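You operate a simulated robot arm through the tools that you are given. There is no shell and no other tool.

The job below is to be done with a simulated two-armed robot. You get a single attempt, and the scene is never put back.

JOB
Run the job on the job card and wait till it stops.
Fine: set its length, direction and speed before you start; the counter is at zero already.

Only the result counts: the job must be done as asked and must still hold three seconds after the hand-in. Knocking over, shifting, dropping, spilling or breaking anything else fails it.

ROBOT AND FRAMES
Two 7-joint arms with two-finger grippers on one trunk that stands fixed in place. Base frame: the origin is at the foot of the trunk, x ahead of it, y to its left, z up. Readings come in cm, degrees, newtons and seconds.
The left shoulder is at [6, 17.9, 125.5], the right one opposite. With the tool pointing down near the work surface each hand reaches from about 10 to 56 cm from the base axis, measured 20 degrees to its own side. Payload 1.96 kg a hand.
The TCP of each hand is the grasp point between the finger pads, 2 cm short of the fingertips. In the tool frame z runs along the fingers and y along their closing line. Largest opening 7.2 cm; the body of the gripper starts 3.8 cm behind the TCP.
Orientation is that of the tool frame in the base frame, as [roll, pitch, yaw] about the fixed x, y, z axes, in that order (R = Rz(yaw) Ry(pitch) Rx(roll)). With the fingers straight down and closing along the base's y, the tool's x points along the base's -x, its y along +y and its z along -z.

CONTROLS
- The arms move only by the tool arm_command. It takes "left_motion", "right_motion" or both (then of equal length, played together; a hand with none holds still); each is a list of rows, each an object of numbers (a shift or turn left out is 0, a gripper value left out holds the last): "x", "y", "z": the shift along the tool's x, y, z in m; "ax", "ay", "az": the turn, a rotation vector about the tool's x, y, z in degrees; "gripper": the closure in counts, from 0 (fully open) to 255 (shut). In form: [{"x": .., "y": .., "z": .., "ax": .., "ay": .., "az": .., "gripper": ..}, ...]. A call has 1 to 20 rows; each row is the pose to reach, as a shift and turn from the pose commanded when the call began, along the tool's axes at that moment. Rows are played at 5 a second. More than 5 cm and 8.6 degrees between two rows, or a gripper value outside its range, and nothing of the call is played. A pose out of reach is approached as far as the arm can. The call stops where the force on the tool passes 80 N (or 10 N more than at its start, if that is more) or the arm is blocked; 0.2 s more then pass. Each finger travels about 15.3 cm/s and halts on what it meets, pressing with about 38 N; the grip force reading is that of the motor and also rises with nothing between the fingers. The clock runs only during rows and for 0.2 s after the last one: add rows that repeat a pose to give the fingers time. It gives the time, the measured TCP pose, the force on the tool (base axes), the opening and the grip force at its end, in the units of the frame above (readings bear some noise), with the torque about the TCP (base axes, N m) and any sound that the robot's microphone picked up.
- Cameras (640 x 400 px; columns grow to the right, rows downward): "scene" is now at [0.85, 0.99, 179.5]; the picture's right is [0.14, -0.99, 0.00], its down [-0.83, -0.12, -0.54] and it looks along [0.54, 0.08, -0.84] (base axes); focal length 347 px, centre (320, 200). "left" rides on the left gripper at [7.1, -1.9, -8.2] in its tool frame; the picture's right is [0.26, 0.97, 0.00], its down [-0.67, 0.18, -0.72] and it looks along [-0.69, 0.19, 0.70] (tool axes); focal length 280 px, centre (320, 200). "right" rides on the right gripper at [7.1, 1.9, -8.2] in its tool frame; the picture's right is [-0.26, 0.97, 0.00], its down [-0.67, -0.18, -0.72] and it looks along [-0.69, -0.19, 0.70] (tool axes); focal length 280 px, centre (320, 200). There is no depth. A picture from a camera that has moved, and an enlarged one, comes with that camera's place and axes in the base frame and with its lens.
- camera(camera): a new picture of that camera. No time passes.
- slide_trunk(by): slides the trunk up (or, below 0, down) by that many cm; the arms and the scene camera ride with it, the base frame stays. It gives what a move gives, with no picture.
- aim_head(pan, tilt): turns the head with the scene camera to pan (to the left, within 86 degrees either way) and tilt (down, from -29 to 69), counted from straight ahead of the robot. It gives what a move gives.
- zoom(camera, box): a new picture of the part [left, top, right, bottom] of that camera's present view, enlarged. No time passes.
- finish_job(): hands the job in; it is judged then, once.

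Places have to be worked out from the pictures, the camera data and where the tool is seen. Open the grippers and draw the arms clear of the work before you hand the job in, unless the task says otherwise.

The tools are called after "Request:" as name(argument=value, ...) on one line, values as JSON. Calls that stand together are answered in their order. arm_command: Moves the arms, as the interface text tells. Its arguments: {"type":"object","properties":{"left_motion":{"type":"array","items":{"type":"object","properties":{"x":{"type":"number"},"y":{"type":"number"},"z":{"type":"number"},"ax":{"type":"number"},"ay":{"type":"number"},"az":{"type":"number"},"gripper":{"type":"number"}}}},"right_motion":{"type":"array","items":{"type":"object","properties":{"x":{"type":"number"},"y":{"type":"number"},"z":{"type":"number"},"ax":{"type":"number"},"ay":{"type":"number"},"az":{"type":"number"},"gripper":{"type":"number"}}}}},"required":[]} The other tools are called the same way: slide_trunk (by) slides the trunk up or down; aim_head (pan, tilt) turns the head that bears the scene camera; camera (camera) takes a picture; zoom (camera, box) takes an enlarged picture of a part of a camera's view; finish_job () hands the job in.

At the start:

```text
t: 0.0
left_eef_pos: [36.72, 28.26, 122.62]
left_tool_rot: [180.0, 0.0, 180.0]
left_force: [0.0, -0.5, 0.4]
left_torque: [0.0, 0.02, 0.03]
left_width: 7.2
left_grip_force: 0.1
right_eef_pos: [33.61, -4.19, 120.31]
right_tool_rot: [180.0, 0.0, -180.0]
right_force: [0.8, 0.0, -0.2]
right_torque: [0.02, -0.01, 0.02]
right_width: 7.19
right_grip_force: 0.1
trunk travel left (down, up): [-90.0, 9.0]
head pan, tilt: [8.0, 57.1]
```

scene: 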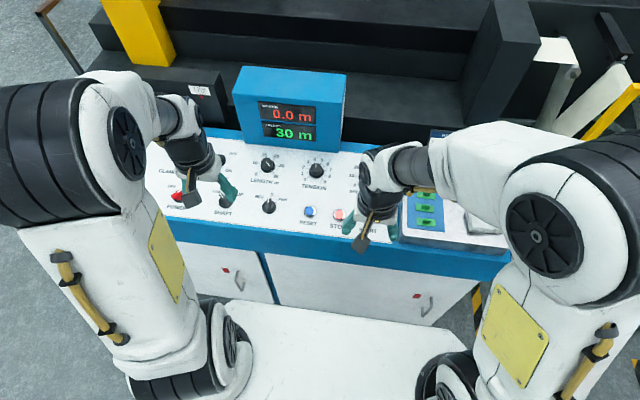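
right: 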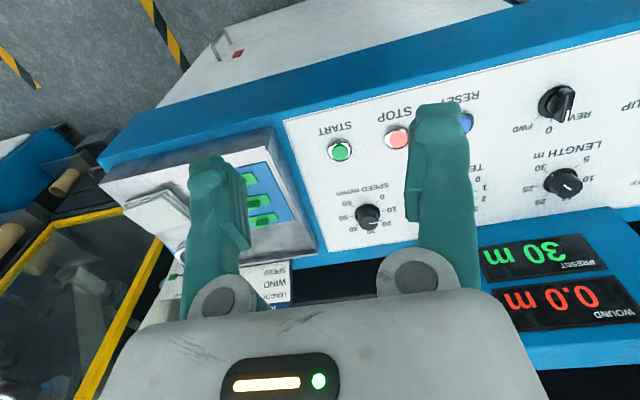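
left: 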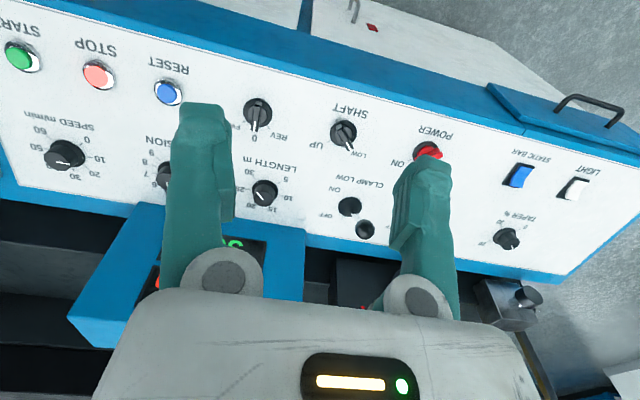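

The pictures show a slitter/rewinder console, with a job card somewhere on the right. I'll zoom in to read the card and the labels.

Request:
zoom(camera="right", box=[100, 180, 360, 340])

Request:
zoom(camera="scene", box=[130, 60, 370, 250])

Request:
zoom(camera="scene", box=[280, 60, 540, 260])

Request:
zoom(camera="left", box=[0, 20, 320, 220])

Request:
zoom(camera="left", box=[230, 80, 550, 280])

Request:
zoom(camera="right", box=[280, 60, 640, 285])

```text
2.46 times, centred on (230, 260) of right
camera zoom: at [26.57, -2.32, 128.49], right [0.26, 0.97, 0.0], down [0.67, -0.18, 0.72], along [0.69, -0.19, -0.7], focal length 690 px, centre (542, 52)
```

zoom: 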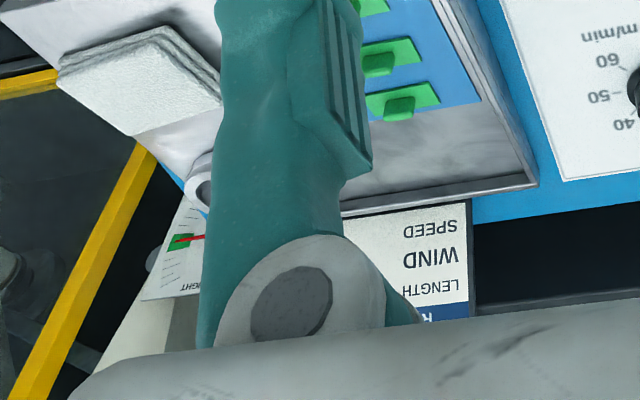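

```text
2.11 times, centred on (250, 155) of scene
camera zoom: at [0.85, 0.99, 179.5], right [0.14, -0.99, 0.0], down [-0.83, -0.12, -0.54], along [0.54, 0.08, -0.84], focal length 730 px, centre (467, 295)
```

zoom: 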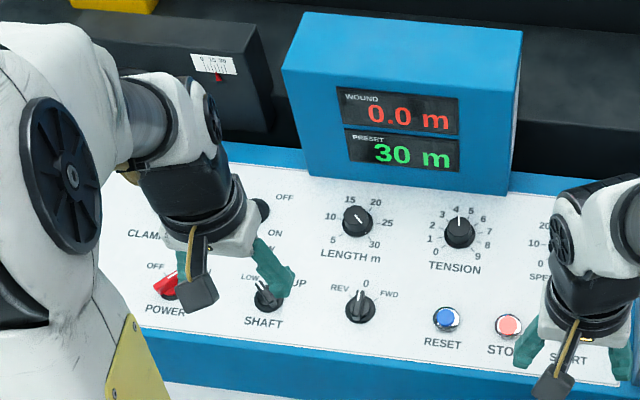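

```text
2.00 times, centred on (410, 160) of scene
camera zoom: at [0.85, 0.99, 179.5], right [0.14, -0.99, 0.0], down [-0.83, -0.12, -0.54], along [0.54, 0.08, -0.84], focal length 693 px, centre (140, 280)
```

zoom: 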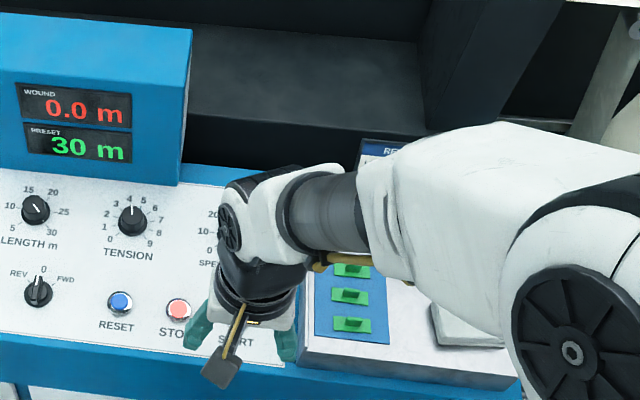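

```text
2.00 times, centred on (160, 120) of left
camera zoom: at [29.65, 26.34, 130.78], right [-0.26, 0.97, 0.0], down [0.67, 0.18, 0.72], along [0.69, 0.19, -0.7], focal length 561 px, centre (640, 360)
```

zoom: 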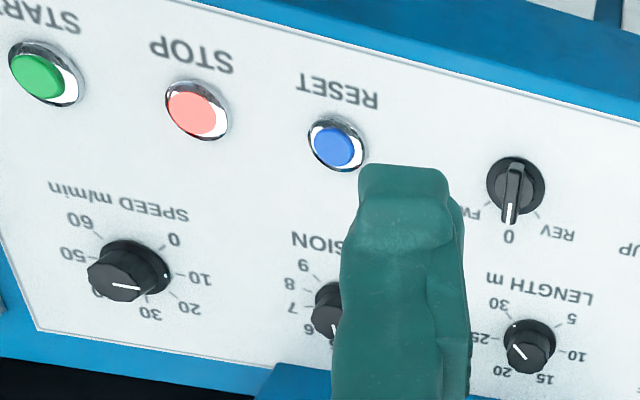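

```text
2.00 times, centred on (390, 180) of left
camera zoom: at [29.65, 26.34, 130.78], right [-0.26, 0.97, 0.0], down [0.67, 0.18, 0.72], along [0.69, 0.19, -0.7], focal length 561 px, centre (180, 240)
```

zoom: 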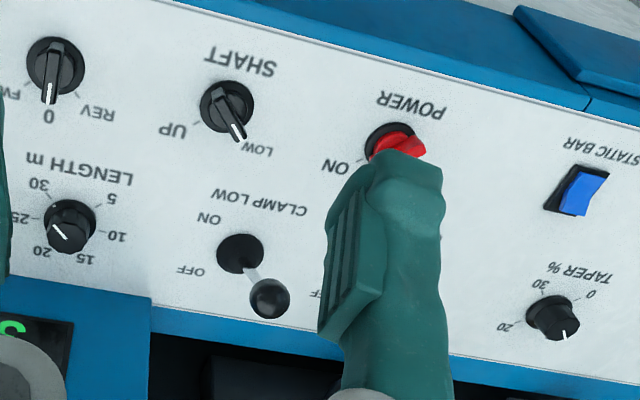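

```text
1.78 times, centred on (460, 172) of right
camera zoom: at [26.57, -2.32, 128.49], right [0.26, 0.97, 0.0], down [0.67, -0.18, 0.72], along [0.69, -0.19, -0.7], focal length 498 px, centre (71, 249)
```

zoom: 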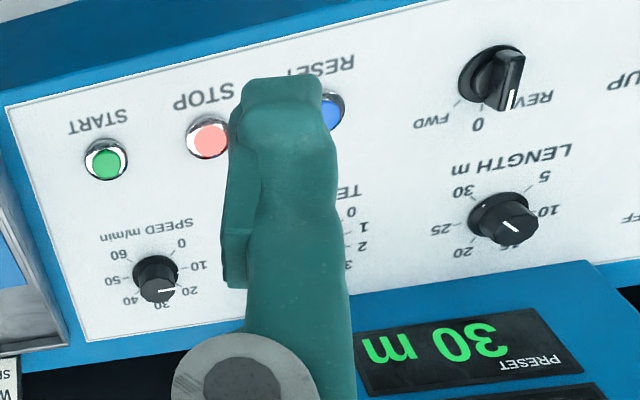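

The card lies at the rear right of the console behind the right hand, and the arms hide part of the panel. I'll draw both hands back towards the robot for a clear view.

Request:
arm_command(left_motion=[{"x": 0.04}, {"x": 0.08}, {"x": 0.12}, {"x": 0.15, "y": 0.03}, {"x": 0.15, "y": 0.06}], right_motion=[{"x": 0.04}, {"x": 0.08}, {"x": 0.12}, {"x": 0.15, "y": -0.04}, {"x": 0.15, "y": -0.08}])

Request:
camera(camera="scene")

Request:
camera(camera="right")

Request:
camera(camera="left")

```text
t: 1.2
left_eef_pos: [21.66, 34.48, 122.61]
left_tool_rot: [179.9, 0.1, -179.9]
left_force: [0.1, 0.4, -0.6]
left_torque: [-0.01, -0.01, 0.03]
left_width: 7.21
left_grip_force: 0.1
left hand out of reach, approached as far as the arm can: row 3, 4
right_eef_pos: [27.12, -9.11, 122.47]
right_tool_rot: [-180.0, -0.1, 179.9]
right_force: [0.1, -1.0, -0.2]
right_torque: [0.01, -0.01, -0.01]
right_width: 7.17
right_grip_force: 0.0
right hand out of reach, approached as far as the arm can: row 3, 4, 5
trunk travel left (down, up): [-90.0, 9.0]
head pan, tilt: [8.0, 57.1]
```

```text
taken
camera scene: at [0.84, 0.75, 179.5], right [0.14, -0.99, 0.0], down [-0.83, -0.12, -0.54], along [0.54, 0.08, -0.84], focal length 347 px, centre (320, 200)
```

scene: 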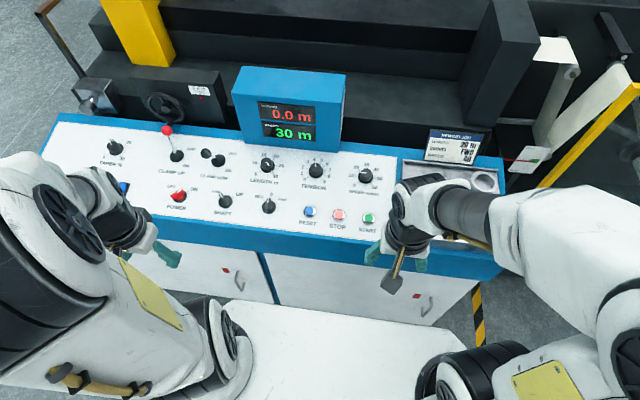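

```text
taken
camera right: at [20.06, -7.17, 130.58], right [0.26, 0.97, 0.0], down [0.68, -0.18, 0.71], along [0.69, -0.19, -0.7], focal length 280 px, centre (320, 200)
```

right: 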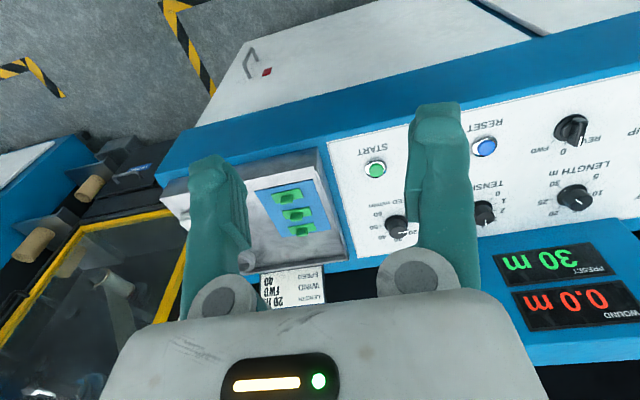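

```text
taken
camera left: at [14.62, 32.51, 130.77], right [-0.26, 0.97, 0.0], down [0.67, 0.18, 0.72], along [0.69, 0.19, -0.7], focal length 280 px, centre (320, 200)
```

left: 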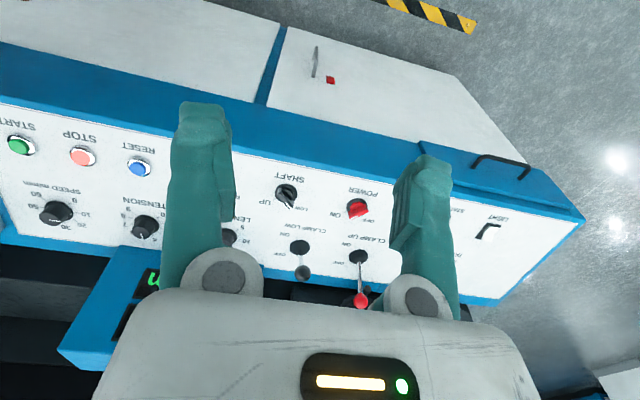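

The panel is now in the open in the scene view. I'll zoom in on the card and on each knob.

Request:
zoom(camera="scene", box=[400, 120, 500, 190])

Request:
zoom(camera="scene", box=[230, 140, 390, 240])

Request:
zoom(camera="scene", box=[80, 120, 240, 220])

Request:
zoom(camera="right", box=[240, 250, 350, 320])

Request:
zoom(camera="scene", box=[330, 150, 400, 195])

Request:
zoom(camera="scene", box=[235, 145, 305, 190])

```text
5.71 times, centred on (450, 155) of scene
camera zoom: at [0.84, 0.75, 179.5], right [0.14, -0.99, 0.0], down [-0.83, -0.12, -0.54], along [0.54, 0.08, -0.84], focal length 1981 px, centre (-423, 457)
```

zoom: 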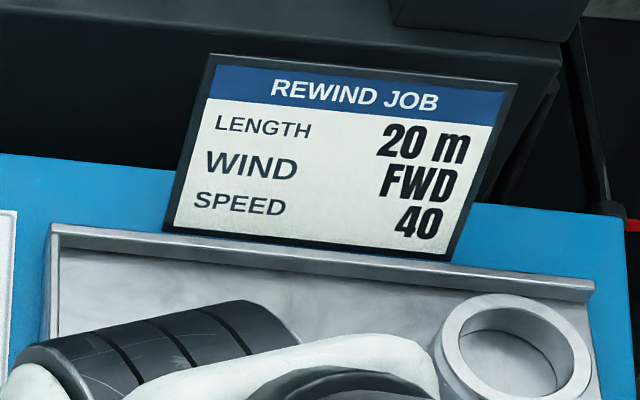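

```text
4.00 times, centred on (310, 190) of scene
camera zoom: at [0.84, 0.75, 179.5], right [0.14, -0.99, 0.0], down [-0.83, -0.12, -0.54], along [0.54, 0.08, -0.84], focal length 1387 px, centre (360, 240)
```

zoom: 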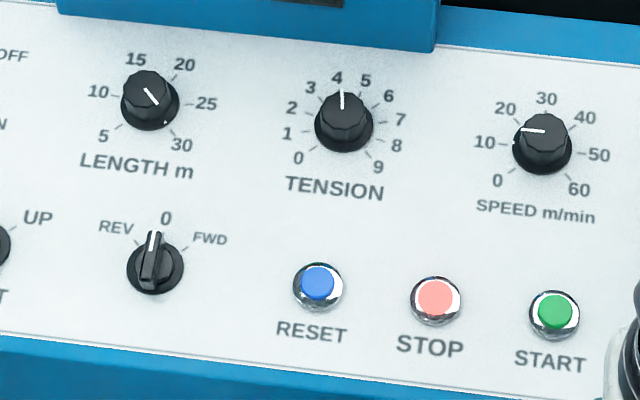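

```text
4.00 times, centred on (160, 170) of scene
camera zoom: at [0.84, 0.75, 179.5], right [0.14, -0.99, 0.0], down [-0.83, -0.12, -0.54], along [0.54, 0.08, -0.84], focal length 1387 px, centre (960, 320)
```

zoom: 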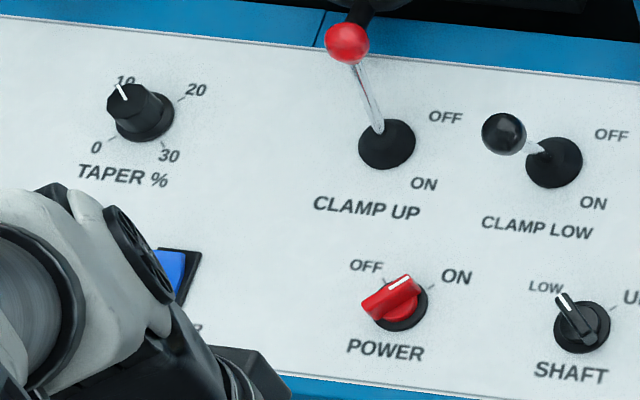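

```text
5.71 times, centred on (295, 285) of right
camera zoom: at [20.06, -7.17, 130.58], right [0.26, 0.97, 0.0], down [0.68, -0.18, 0.71], along [0.69, -0.19, -0.7], focal length 1602 px, centre (463, -286)
```

zoom: 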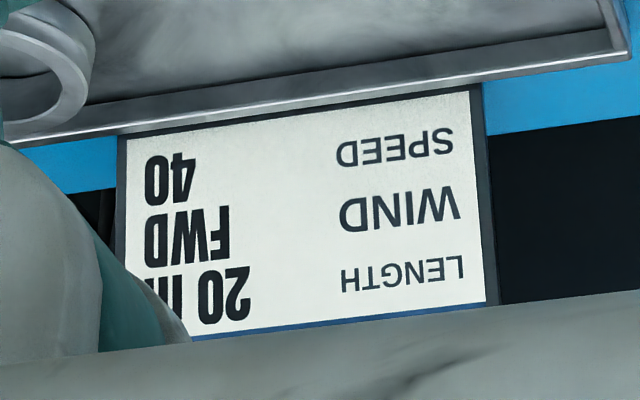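

```text
8.89 times, centred on (365, 172) of scene
camera zoom: at [0.84, 0.75, 179.5], right [0.14, -0.99, 0.0], down [-0.83, -0.12, -0.54], along [0.54, 0.08, -0.84], focal length 3082 px, centre (-80, 444)
```

zoom: 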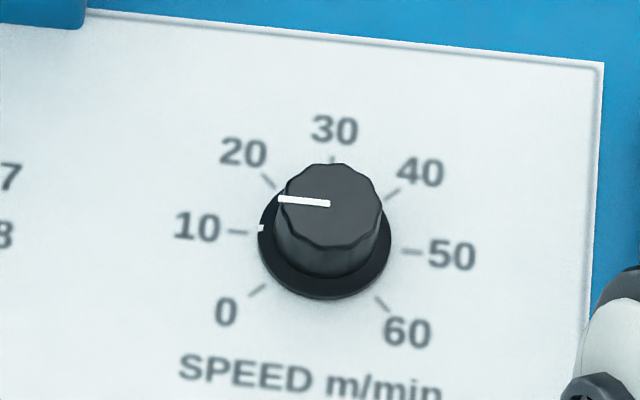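

```text
8.89 times, centred on (270, 168) of scene
camera zoom: at [0.84, 0.75, 179.5], right [0.14, -0.99, 0.0], down [-0.83, -0.12, -0.54], along [0.54, 0.08, -0.84], focal length 3082 px, centre (764, 489)
```

zoom: 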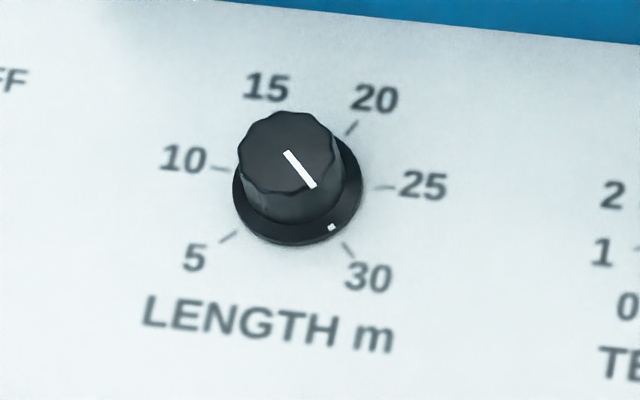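

The card reads 20 m, FWD, 40; now set are length 30, direction 0 and speed 10. LENGTH triangulates to about (63.7, 25.6, 97), SPEED (63.4, -4, 97), the WIND selector (50.4, 22.5, 95) and START (52, -6, 94), on a panel rising away at about 12°. I'll bring the left hand forward, tilted with the panel, to test its reach.

Request:
arm_command(left_motion=[{"x": -0.04, "y": -0.015, "ay": -2}, {"x": -0.08, "y": -0.03, "ay": -4}, {"x": -0.12, "y": -0.045, "ay": -6}, {"x": -0.16, "y": -0.06, "ay": -8}, {"x": -0.2, "y": -0.075, "ay": -10}, {"x": -0.24, "y": -0.085, "ay": -12}, {"x": -0.28, "y": -0.085, "z": 0.02, "ay": -12}, {"x": -0.32, "y": -0.085, "z": 0.04, "ay": -12}, {"x": -0.36, "y": -0.085, "z": 0.06, "ay": -12}, {"x": -0.39, "y": -0.085, "z": 0.08, "ay": -12}, {"x": -0.405, "y": -0.085, "z": 0.11, "ay": -12}, {"x": -0.405, "y": -0.085, "z": 0.14, "ay": -12}])

Request:
camera(camera="scene")

Request:
camera(camera="left")

```text
t: 3.8
left_eef_pos: [62.28, 25.58, 108.44]
left_tool_rot: [-180.0, 12.0, -179.9]
left_force: [-0.6, 0.0, 0.2]
left_torque: [-0.03, 0.0, -0.02]
left_width: 7.19
left_grip_force: 0.0
right_eef_pos: [27.26, -8.86, 122.46]
right_tool_rot: [-179.9, -0.3, -179.9]
right_force: [0.8, -0.1, 1.0]
right_torque: [0.02, 0.02, -0.02]
right_width: 7.22
right_grip_force: 0.1
trunk travel left (down, up): [-90.0, 9.0]
head pan, tilt: [8.0, 57.1]
```

```text
taken
camera scene: at [0.9, 1.0, 179.51], right [0.14, -0.99, 0.0], down [-0.83, -0.12, -0.54], along [0.54, 0.08, -0.84], focal length 347 px, centre (320, 200)
```

scene: 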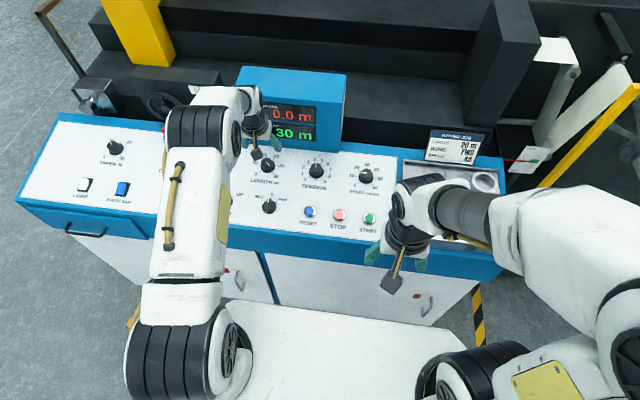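

```text
taken
camera left: at [53.62, 23.71, 115.04], right [-0.26, 0.97, -0.05], down [0.51, 0.18, 0.84], along [0.82, 0.19, -0.54], focal length 280 px, centre (320, 200)
```

left: 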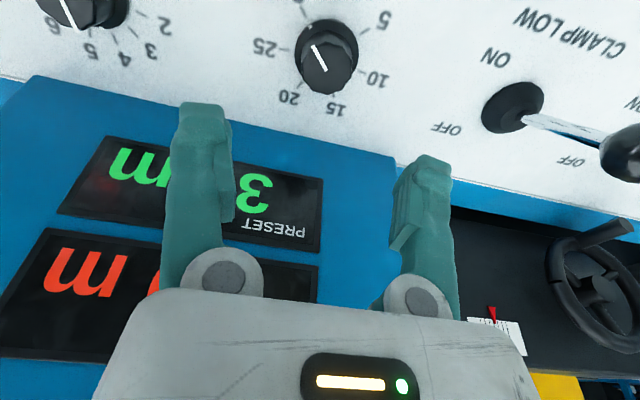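

The left hand reaches it and hovers nearly over the LENGTH knob. I'll zoom in to centre it precisely.

Request:
zoom(camera="left", box=[240, 0, 416, 110])

Request:
zoom(camera="scene", box=[220, 120, 316, 180])

```text
3.64 times, centred on (328, 55) of left
camera zoom: at [53.62, 23.71, 115.04], right [-0.26, 0.97, -0.05], down [0.51, 0.18, 0.84], along [0.82, 0.19, -0.54], focal length 1020 px, centre (291, 727)
```

zoom: 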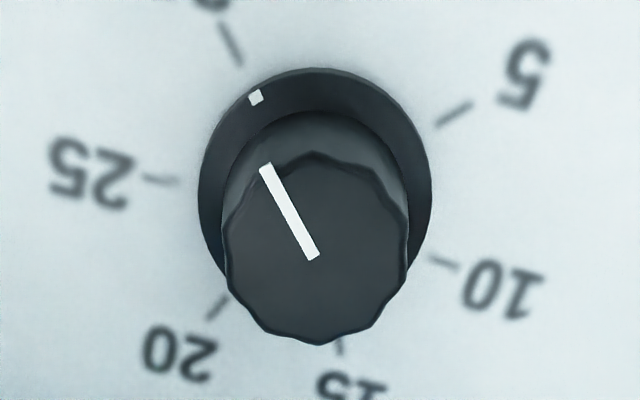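

```text
6.67 times, centred on (268, 150) of scene
camera zoom: at [0.9, 1.0, 179.51], right [0.14, -0.99, 0.0], down [-0.83, -0.12, -0.54], along [0.54, 0.08, -0.84], focal length 2311 px, centre (667, 533)
```

zoom: 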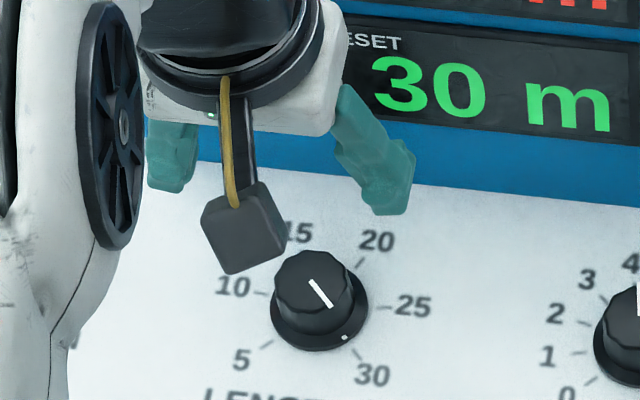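

The knob's cap centre is near (64.3, 26.0, 97.8), about 3.4 cm across, on the tool axis to within 0.4 cm. I'll pre-turn the wrist +50° so it can turn counterclockwise, shift 0.4 cm in y and go partway down.

Request:
arm_command(left_motion=[{"y": 0.002, "az": 8}, {"y": 0.004, "az": 16}, {"y": 0.004, "az": 24}, {"y": 0.004, "az": 32}, {"y": 0.004, "az": 40}, {"y": 0.004, "az": 48}, {"y": 0.004, "az": 52}, {"y": 0.004, "z": 0.02, "az": 52}, {"y": 0.004, "z": 0.04, "az": 52}, {"y": 0.004, "z": 0.06, "az": 52}, {"y": 0.004, "z": 0.06, "az": 52}])

Request:
camera(camera="scene")

Request:
camera(camera="left")

Request:
zoom(camera="scene", box=[220, 120, 316, 180])

```text
t: 6.2
left_eef_pos: [63.23, 26.16, 102.66]
left_tool_rot: [170.5, 7.3, 127.4]
left_force: [-0.4, 0.4, 0.5]
left_torque: [-0.02, 0.01, 0.0]
left_width: 7.2
left_grip_force: 0.1
right_eef_pos: [27.15, -8.96, 122.31]
right_tool_rot: [-179.9, -0.1, 180.0]
right_force: [0.7, 0.0, -0.5]
right_torque: [0.0, 0.0, -0.01]
right_width: 7.18
right_grip_force: 0.1
trunk travel left (down, up): [-90.0, 9.0]
head pan, tilt: [8.0, 57.1]
```

```text
taken
camera scene: at [0.83, 0.99, 179.5], right [0.14, -0.99, 0.0], down [-0.83, -0.12, -0.54], along [0.54, 0.08, -0.84], focal length 347 px, centre (320, 200)
```

scene: 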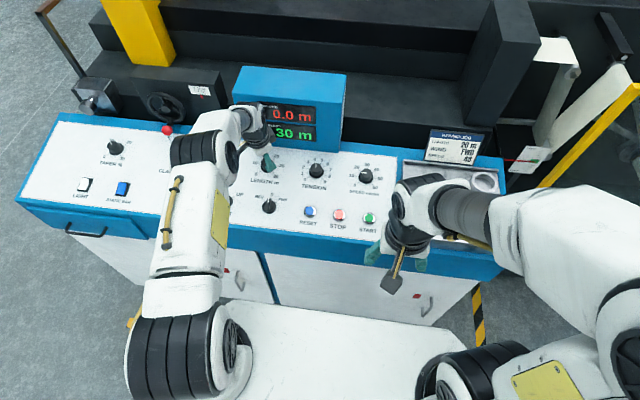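

```text
taken
camera left: at [55.99, 30.61, 109.46], right [0.59, 0.8, 0.12], down [0.4, -0.42, 0.82], along [0.71, -0.43, -0.56], focal length 280 px, centre (320, 200)
```

left: 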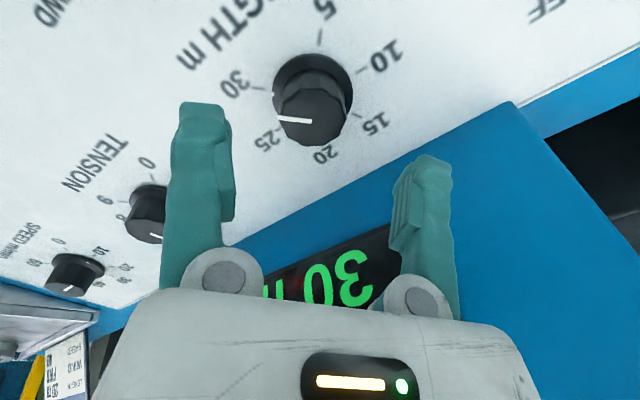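

```text
6.67 times, centred on (268, 150) of scene
camera zoom: at [0.83, 0.99, 179.5], right [0.14, -0.99, 0.0], down [-0.83, -0.12, -0.54], along [0.54, 0.08, -0.84], focal length 2311 px, centre (667, 533)
```

zoom: 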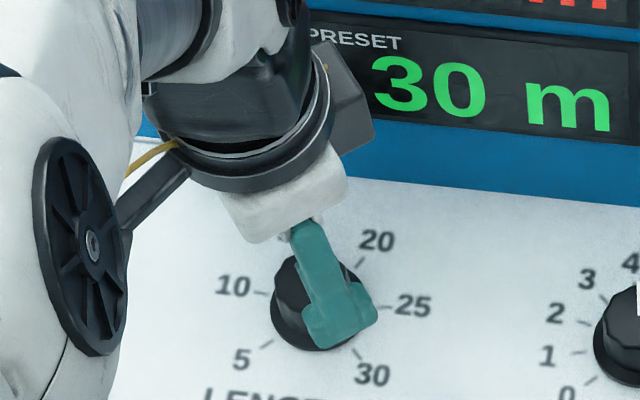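

The wrist turn worked and the hand is about 5 cm above the cap. I'll zoom in on the wrist view to check the centring.

Request:
zoom(camera="left", box=[240, 40, 400, 160])

```text
3.33 times, centred on (320, 100) of left
camera zoom: at [55.99, 30.61, 109.46], right [0.59, 0.8, 0.12], down [0.4, -0.42, 0.82], along [0.71, -0.43, -0.56], focal length 935 px, centre (320, 533)
```

zoom: 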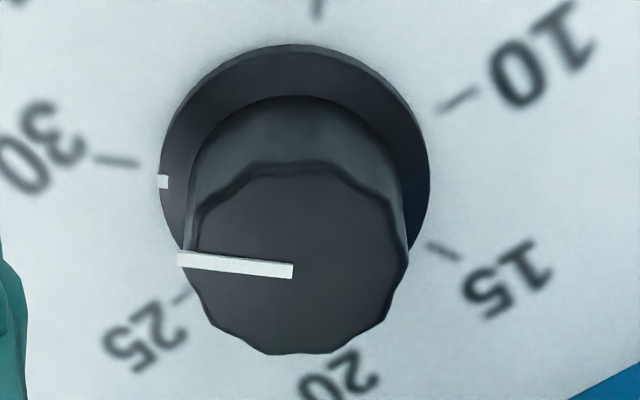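

The cap sits about 0.35 cm off to the tool's -y side, with its top about 4.8 cm ahead. I'll correct that and descend until the fingertips overlap the cap by about 1.5 cm.

Request:
arm_command(left_motion=[{"y": -0.0035, "z": 0.0}, {"y": -0.0035, "z": 0.015}, {"y": -0.0035, "z": 0.03}, {"y": -0.0035, "z": 0.038}, {"y": -0.0035, "z": 0.043}, {"y": -0.0035, "z": 0.043}])

Request:
zoom(camera="scene", box=[220, 120, 316, 180])

Request:
camera(camera="left")

```text
t: 7.6
left_eef_pos: [64.05, 25.92, 98.64]
left_tool_rot: [170.4, 7.2, 127.4]
left_force: [0.6, 0.0, 0.6]
left_torque: [0.0, -0.03, 0.01]
left_width: 7.23
left_grip_force: 0.1
right_eef_pos: [27.14, -9.04, 122.28]
right_tool_rot: [-179.9, -0.1, 179.9]
right_force: [0.6, 0.4, 0.3]
right_torque: [0.01, -0.04, -0.02]
right_width: 7.19
right_grip_force: 0.1
trunk travel left (down, up): [-90.0, 9.0]
head pan, tilt: [8.0, 57.1]
```

```text
6.67 times, centred on (268, 150) of scene
camera zoom: at [0.85, 0.99, 179.5], right [0.14, -0.99, 0.0], down [-0.83, -0.12, -0.54], along [0.54, 0.08, -0.84], focal length 2311 px, centre (667, 533)
```

zoom: 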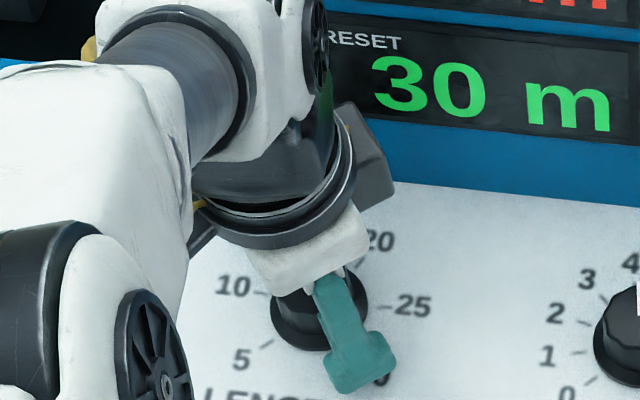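

```text
taken
camera left: at [56.63, 30.35, 105.34], right [0.59, 0.8, 0.12], down [0.4, -0.42, 0.82], along [0.71, -0.43, -0.56], focal length 280 px, centre (320, 200)
```

left: 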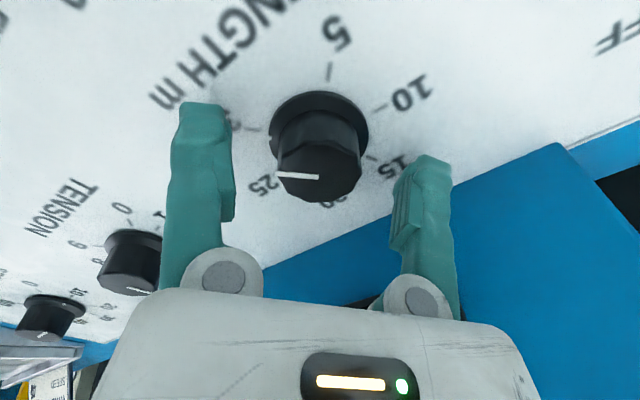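

TCP is level with the cap top and centred, tips clear of the panel. I'll close on the knob.

Request:
arm_command(left_motion=[{"gripper": 100}, {"gripper": 160}, {"gripper": 255}, {"gripper": 255}, {"gripper": 255}])

Request:
camera(camera="left")

Request:
zoom(camera="scene", box=[220, 120, 316, 180])

```text
t: 8.8
left_eef_pos: [63.95, 25.88, 98.55]
left_tool_rot: [170.7, 7.3, 127.4]
left_force: [-3.3, -2.0, -4.9]
left_torque: [-0.08, 0.07, 0.07]
left_width: 3.41
left_grip_force: 40.0
right_eef_pos: [27.16, -8.94, 122.4]
right_tool_rot: [-179.9, -0.1, -179.9]
right_force: [0.6, 0.6, 0.1]
right_torque: [0.02, 0.01, -0.03]
right_width: 7.2
right_grip_force: 0.1
trunk travel left (down, up): [-90.0, 9.0]
head pan, tilt: [8.0, 57.1]
```

```text
taken
camera left: at [56.59, 30.31, 105.33], right [0.59, 0.8, 0.12], down [0.4, -0.42, 0.82], along [0.7, -0.43, -0.57], focal length 280 px, centre (320, 200)
```

left: 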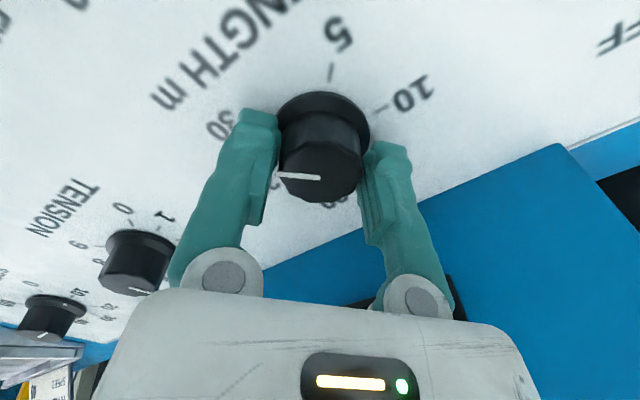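

```text
6.67 times, centred on (268, 150) of scene
camera zoom: at [0.82, 0.96, 179.5], right [0.14, -0.99, 0.0], down [-0.83, -0.12, -0.54], along [0.54, 0.08, -0.84], focal length 2311 px, centre (667, 533)
```

zoom: 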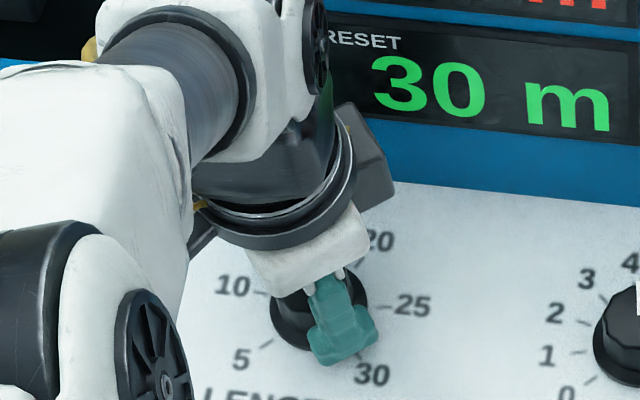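

It grips at 3.4 cm. I'll turn it 54° counterclockwise (tool az negative) and read the preset.

Request:
arm_command(left_motion=[{"az": -6}, {"az": -12}, {"az": -18}, {"az": -24}, {"az": -30}, {"az": -36}, {"az": -42}, {"az": -48}, {"az": -54}, {"az": -54}])

Request:
camera(camera="left")

Request:
zoom(camera="scene", box=[220, 90, 348, 180])

```text
t: 11.0
left_eef_pos: [63.97, 26.0, 98.65]
left_tool_rot: [-179.5, 12.1, -178.0]
left_force: [1.0, 4.2, 8.7]
left_torque: [0.05, 0.07, 0.03]
left_width: 3.39
left_grip_force: 40.2
right_eef_pos: [27.16, -8.91, 122.54]
right_tool_rot: [-179.9, 0.0, -179.9]
right_force: [-0.1, -0.3, -0.3]
right_torque: [-0.02, 0.04, -0.01]
right_width: 7.2
right_grip_force: 0.0
trunk travel left (down, up): [-90.0, 9.0]
head pan, tilt: [8.0, 57.1]
```

```text
taken
camera left: at [55.5, 23.81, 105.06], right [-0.29, 0.95, -0.06], down [0.5, 0.21, 0.84], along [0.81, 0.21, -0.54], focal length 280 px, centre (320, 200)
```

left: 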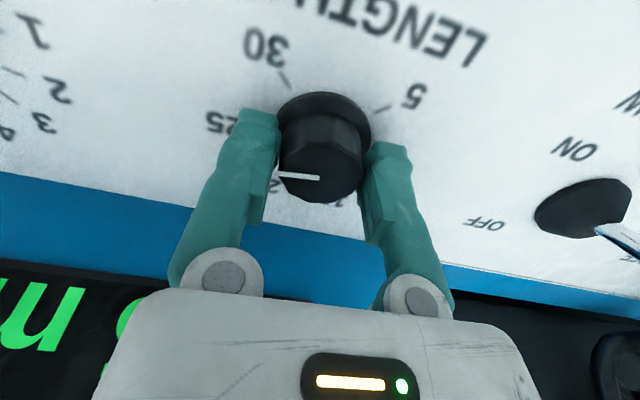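

```text
4.44 times, centred on (284, 135) of scene
camera zoom: at [0.72, 1.06, 179.51], right [0.14, -0.99, 0.0], down [-0.83, -0.12, -0.54], along [0.54, 0.08, -0.84], focal length 1541 px, centre (480, 489)
```

zoom: 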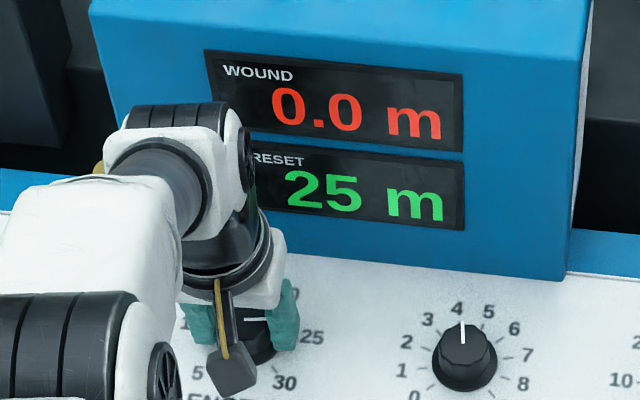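

The preset now shows 25 m. Another 54° in the same direction should bring it to 20.

Request:
arm_command(left_motion=[{"az": -6}, {"az": -12}, {"az": -18}, {"az": -24}, {"az": -30}, {"az": -36}, {"az": -42}, {"az": -48}, {"az": -54}, {"az": -54}])

Request:
camera(camera="left")

Request:
zoom(camera="scene", box=[220, 90, 348, 180])

```text
t: 13.2
left_eef_pos: [63.99, 26.12, 98.51]
left_tool_rot: [-169.9, 6.5, -123.4]
left_force: [-2.6, 7.7, 7.1]
left_torque: [0.28, -0.01, 0.06]
left_width: 3.42
left_grip_force: 40.4
right_eef_pos: [27.09, -8.82, 122.41]
right_tool_rot: [-179.9, -0.1, 180.0]
right_force: [0.5, -0.4, 0.2]
right_torque: [-0.02, -0.03, 0.0]
right_width: 7.19
right_grip_force: 0.1
trunk travel left (down, up): [-90.0, 9.0]
head pan, tilt: [8.0, 57.1]
```

```text
taken
camera left: at [60.02, 19.12, 106.02], right [-0.93, 0.32, -0.2], down [0.07, 0.66, 0.75], along [0.37, 0.68, -0.64], focal length 280 px, centre (320, 200)
```

left: 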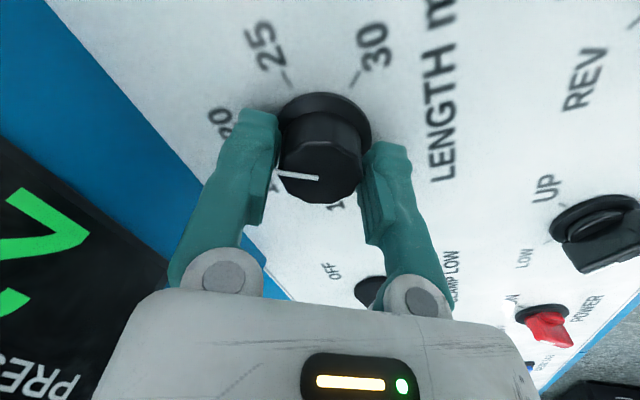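

```text
4.44 times, centred on (284, 135) of scene
camera zoom: at [0.63, 1.13, 179.51], right [0.14, -0.99, 0.0], down [-0.83, -0.12, -0.54], along [0.54, 0.07, -0.84], focal length 1541 px, centre (480, 489)
```

zoom: 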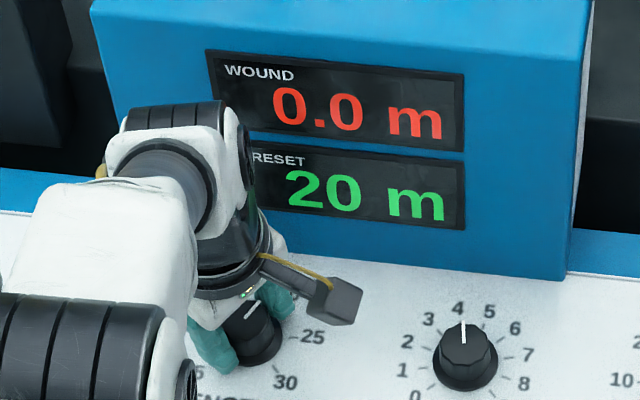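

The preset reads 20 m. I'll open, back straight off the knob and unwind the wrist, then check the display again.

Request:
arm_command(left_motion=[{"gripper": 0}, {"gripper": 0}, {"gripper": 0}, {"z": -0.02}, {"z": -0.05}, {"z": -0.08}, {"z": -0.1}, {"z": -0.1, "az": 8}, {"z": -0.1, "az": 16}, {"z": -0.1, "az": 24}, {"z": -0.1, "az": 32}, {"z": -0.1, "az": 40}, {"z": -0.1, "az": 48}, {"z": -0.1, "az": 56}, {"z": -0.1, "az": 56}])

Request:
camera(camera="scene")

Request:
zoom(camera="scene", box=[220, 90, 380, 240])

Request:
camera(camera="left")

```text
t: 16.4
left_eef_pos: [62.01, 25.91, 108.22]
left_tool_rot: [179.9, 12.1, 180.0]
left_force: [0.7, -1.4, 0.1]
left_torque: [0.06, 0.01, -0.01]
left_width: 7.19
left_grip_force: 0.0
right_eef_pos: [27.11, -8.91, 122.48]
right_tool_rot: [-179.9, -0.1, -179.9]
right_force: [0.8, 0.8, -0.4]
right_torque: [0.01, 0.0, 0.02]
right_width: 7.19
right_grip_force: 0.1
trunk travel left (down, up): [-90.0, 9.0]
head pan, tilt: [8.0, 57.1]
```

```text
taken
camera scene: at [0.85, 0.99, 179.5], right [0.14, -0.99, 0.0], down [-0.83, -0.12, -0.54], along [0.54, 0.08, -0.84], focal length 347 px, centre (320, 200)
```

scene: 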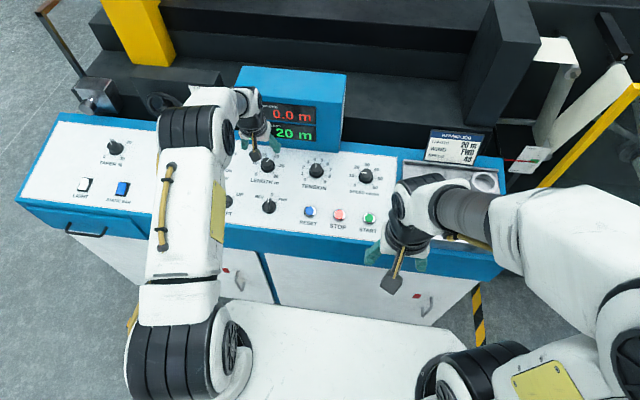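

```text
2.67 times, centred on (300, 165) of scene
camera zoom: at [0.85, 0.99, 179.5], right [0.14, -0.99, 0.0], down [-0.83, -0.12, -0.54], along [0.54, 0.08, -0.84], focal length 924 px, centre (373, 293)
```

zoom: 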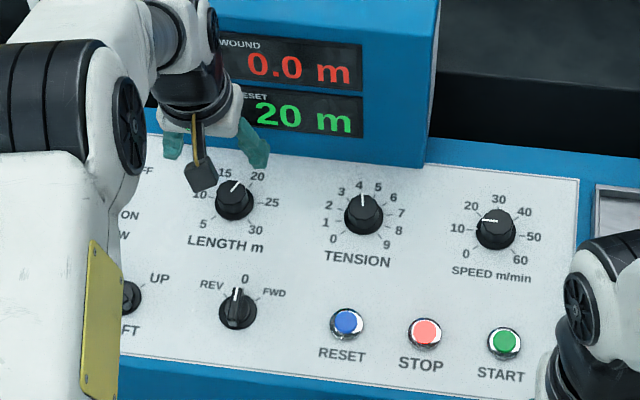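

```text
taken
camera left: at [53.43, 23.99, 114.74], right [-0.25, 0.97, -0.05], down [0.51, 0.18, 0.84], along [0.82, 0.19, -0.54], focal length 280 px, centre (320, 200)
```

left: 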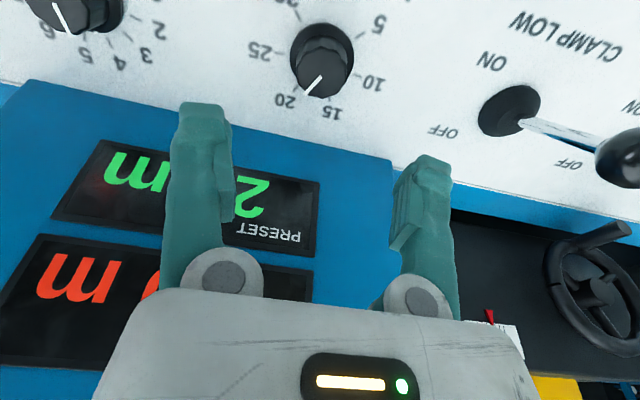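

LENGTH is set at 20 and holds. Next I'll move the left hand back over the WIND selector, around (51, 23, 93).

Request:
arm_command(left_motion=[{"x": 0.035, "y": -0.007, "z": -0.005}, {"x": 0.07, "y": -0.014, "z": -0.006}, {"x": 0.105, "y": -0.021, "z": -0.006}, {"x": 0.1356, "y": -0.029, "z": -0.006}, {"x": 0.1356, "y": -0.029, "z": -0.006}])

Request:
camera(camera="left")

Request:
zoom(camera="scene", box=[220, 170, 316, 230])

```text
t: 17.6
left_eef_pos: [48.72, 22.89, 106.13]
left_tool_rot: [180.0, 11.9, -180.0]
left_force: [-0.4, 0.0, -0.6]
left_torque: [-0.02, 0.02, -0.05]
left_width: 7.2
left_grip_force: 0.0
right_eef_pos: [27.15, -8.9, 122.46]
right_tool_rot: [-179.8, 0.0, -180.0]
right_force: [1.3, 0.1, 0.3]
right_torque: [-0.04, 0.01, -0.03]
right_width: 7.18
right_grip_force: 0.2
trunk travel left (down, up): [-90.0, 9.0]
head pan, tilt: [8.0, 57.1]
```

```text
taken
camera left: at [40.01, 20.97, 112.58], right [-0.26, 0.96, -0.05], down [0.51, 0.18, 0.84], along [0.82, 0.19, -0.54], focal length 280 px, centre (320, 200)
```

left: 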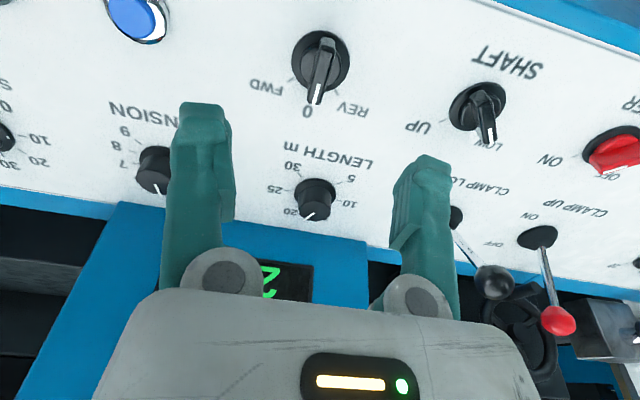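

```text
6.67 times, centred on (268, 200) of scene
camera zoom: at [0.9, 1.01, 179.5], right [0.14, -0.99, 0.0], down [-0.83, -0.12, -0.54], along [0.54, 0.08, -0.84], focal length 2311 px, centre (667, 200)
```

zoom: 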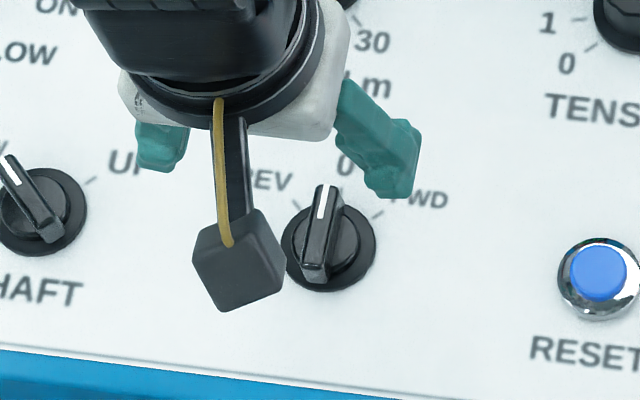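

The selector is centred under the hand, its bar top about 10 cm below the TCP. I'll go down 6.5 cm and look again.

Request:
arm_command(left_motion=[{"z": 0.03}, {"z": 0.05}, {"z": 0.065}, {"z": 0.065}])

Request:
camera(camera="left")

Request:
zoom(camera="scene", box=[220, 170, 316, 230])

```text
t: 18.6
left_eef_pos: [49.75, 22.91, 99.64]
left_tool_rot: [-180.0, 12.0, -180.0]
left_force: [0.0, 0.3, -0.7]
left_torque: [-0.02, -0.03, 0.0]
left_width: 7.17
left_grip_force: 0.0
right_eef_pos: [27.21, -8.92, 122.39]
right_tool_rot: [-179.9, -0.1, -180.0]
right_force: [0.2, 0.2, 0.1]
right_torque: [-0.01, 0.03, 0.02]
right_width: 7.19
right_grip_force: 0.0
trunk travel left (down, up): [-90.0, 9.0]
head pan, tilt: [8.0, 57.1]
```

```text
taken
camera left: at [41.24, 21.06, 106.17], right [-0.26, 0.97, -0.05], down [0.51, 0.18, 0.84], along [0.82, 0.19, -0.54], focal length 280 px, centre (320, 200)
```

left: 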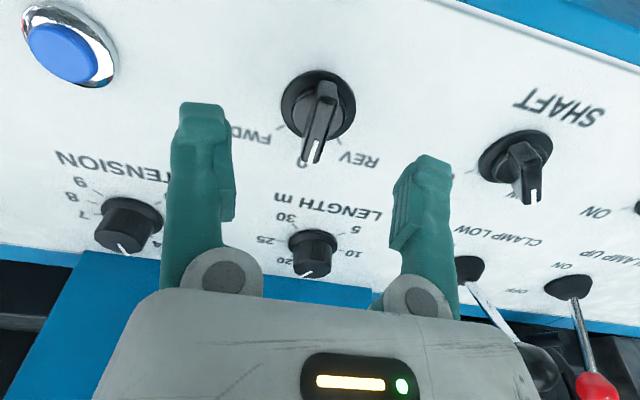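

```text
6.67 times, centred on (268, 200) of scene
camera zoom: at [0.84, 0.98, 179.5], right [0.14, -0.99, 0.0], down [-0.83, -0.12, -0.54], along [0.54, 0.08, -0.84], focal length 2311 px, centre (667, 200)
```

zoom: 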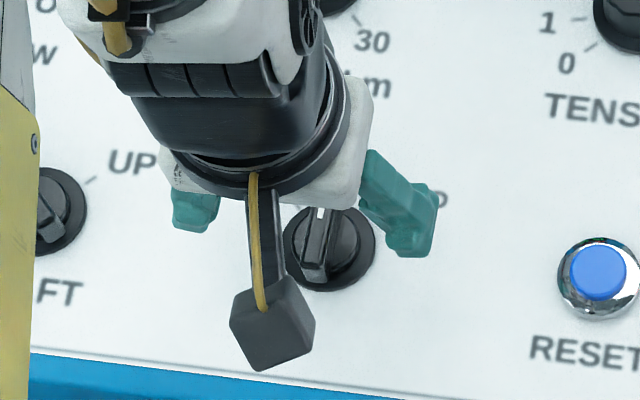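

The selector base comes out at (51.1, 22.9, 94.0), in line with the tool axis. I'll check the FWD tick angle before gripping.

Request:
zoom(camera="left", box=[230, 50, 400, 180])

Request:
arm_command(left_motion=[{"z": 0.012}, {"z": 0.022}, {"z": 0.028}, {"z": 0.028}])

Request:
camera(camera="left")

Request:
zoom(camera="scene", box=[220, 170, 316, 230])

```text
3.08 times, centred on (315, 115) of left
camera zoom: at [41.24, 21.06, 106.17], right [-0.26, 0.97, -0.05], down [0.51, 0.18, 0.84], along [0.82, 0.19, -0.54], focal length 863 px, centre (335, 462)
```

zoom: 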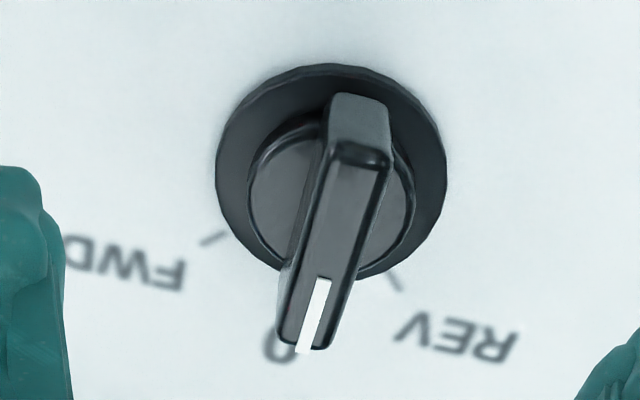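

```text
t: 19.6
left_eef_pos: [50.51, 23.08, 97.0]
left_tool_rot: [180.0, 12.0, 180.0]
left_force: [0.3, -0.1, 0.3]
left_torque: [-0.04, -0.03, -0.02]
left_width: 7.19
left_grip_force: 0.1
right_eef_pos: [27.13, -9.08, 122.45]
right_tool_rot: [-180.0, -0.1, -180.0]
right_force: [0.1, 1.0, 0.8]
right_torque: [0.02, 0.03, -0.02]
right_width: 7.2
right_grip_force: 0.0
trunk travel left (down, up): [-90.0, 9.0]
head pan, tilt: [8.0, 57.1]
```

```text
taken
camera left: at [41.9, 21.09, 103.46], right [-0.26, 0.97, -0.05], down [0.51, 0.18, 0.84], along [0.82, 0.19, -0.54], focal length 280 px, centre (320, 200)
```

left: 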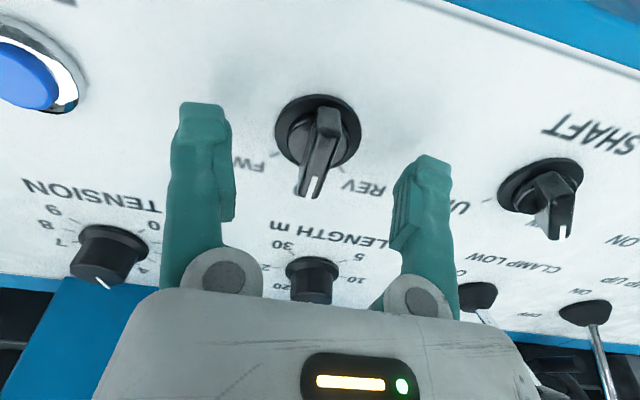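

```text
6.67 times, centred on (268, 200) of scene
camera zoom: at [0.85, 1.0, 179.5], right [0.14, -0.99, 0.0], down [-0.83, -0.12, -0.54], along [0.54, 0.08, -0.84], focal length 2311 px, centre (667, 200)
```

zoom: 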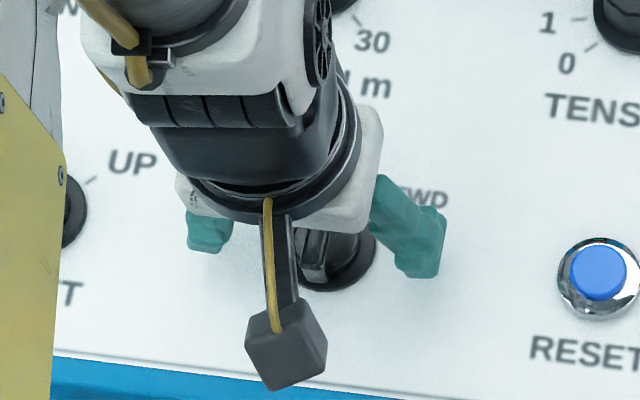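

The FWD tick is 45° clockwise of 0. The fingertips are just at bar-top height, so I'll descend 0.8 cm more and close.

Request:
arm_command(left_motion=[{"z": 0.005}, {"z": 0.008}, {"z": 0.008, "gripper": 120}, {"z": 0.008, "gripper": 200}, {"z": 0.008, "gripper": 255}, {"z": 0.008, "gripper": 255}, {"z": 0.008, "gripper": 255}])

Request:
camera(camera="left")

Request:
zoom(camera="left", box=[230, 60, 410, 190])

```text
t: 21.2
left_eef_pos: [50.58, 22.91, 96.22]
left_tool_rot: [-179.9, 12.1, 179.9]
left_force: [-0.4, -4.5, 2.4]
left_torque: [-0.09, -0.08, -0.06]
left_width: 1.05
left_grip_force: 37.2
right_eef_pos: [27.16, -8.95, 122.44]
right_tool_rot: [-180.0, -0.2, -180.0]
right_force: [-0.8, -0.9, -0.7]
right_torque: [0.0, 0.0, 0.01]
right_width: 7.19
right_grip_force: 0.0
trunk travel left (down, up): [-90.0, 9.0]
head pan, tilt: [8.0, 57.1]
```

```text
taken
camera left: at [42.07, 21.07, 102.72], right [-0.26, 0.97, -0.05], down [0.51, 0.18, 0.84], along [0.82, 0.19, -0.54], focal length 280 px, centre (320, 200)
```

left: 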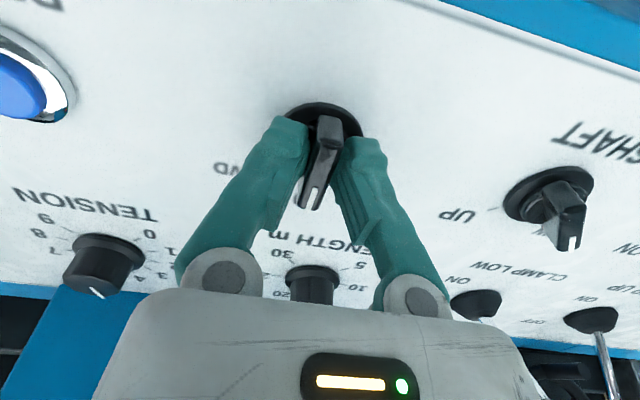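

```text
3.08 times, centred on (320, 125) of left
camera zoom: at [42.07, 21.07, 102.72], right [-0.26, 0.97, -0.05], down [0.51, 0.18, 0.84], along [0.82, 0.19, -0.54], focal length 863 px, centre (320, 431)
```

zoom: 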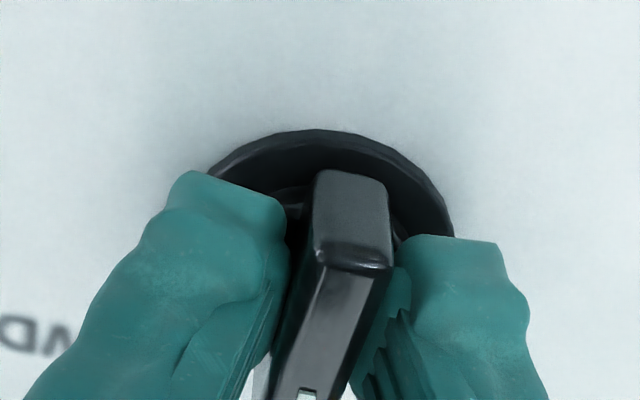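

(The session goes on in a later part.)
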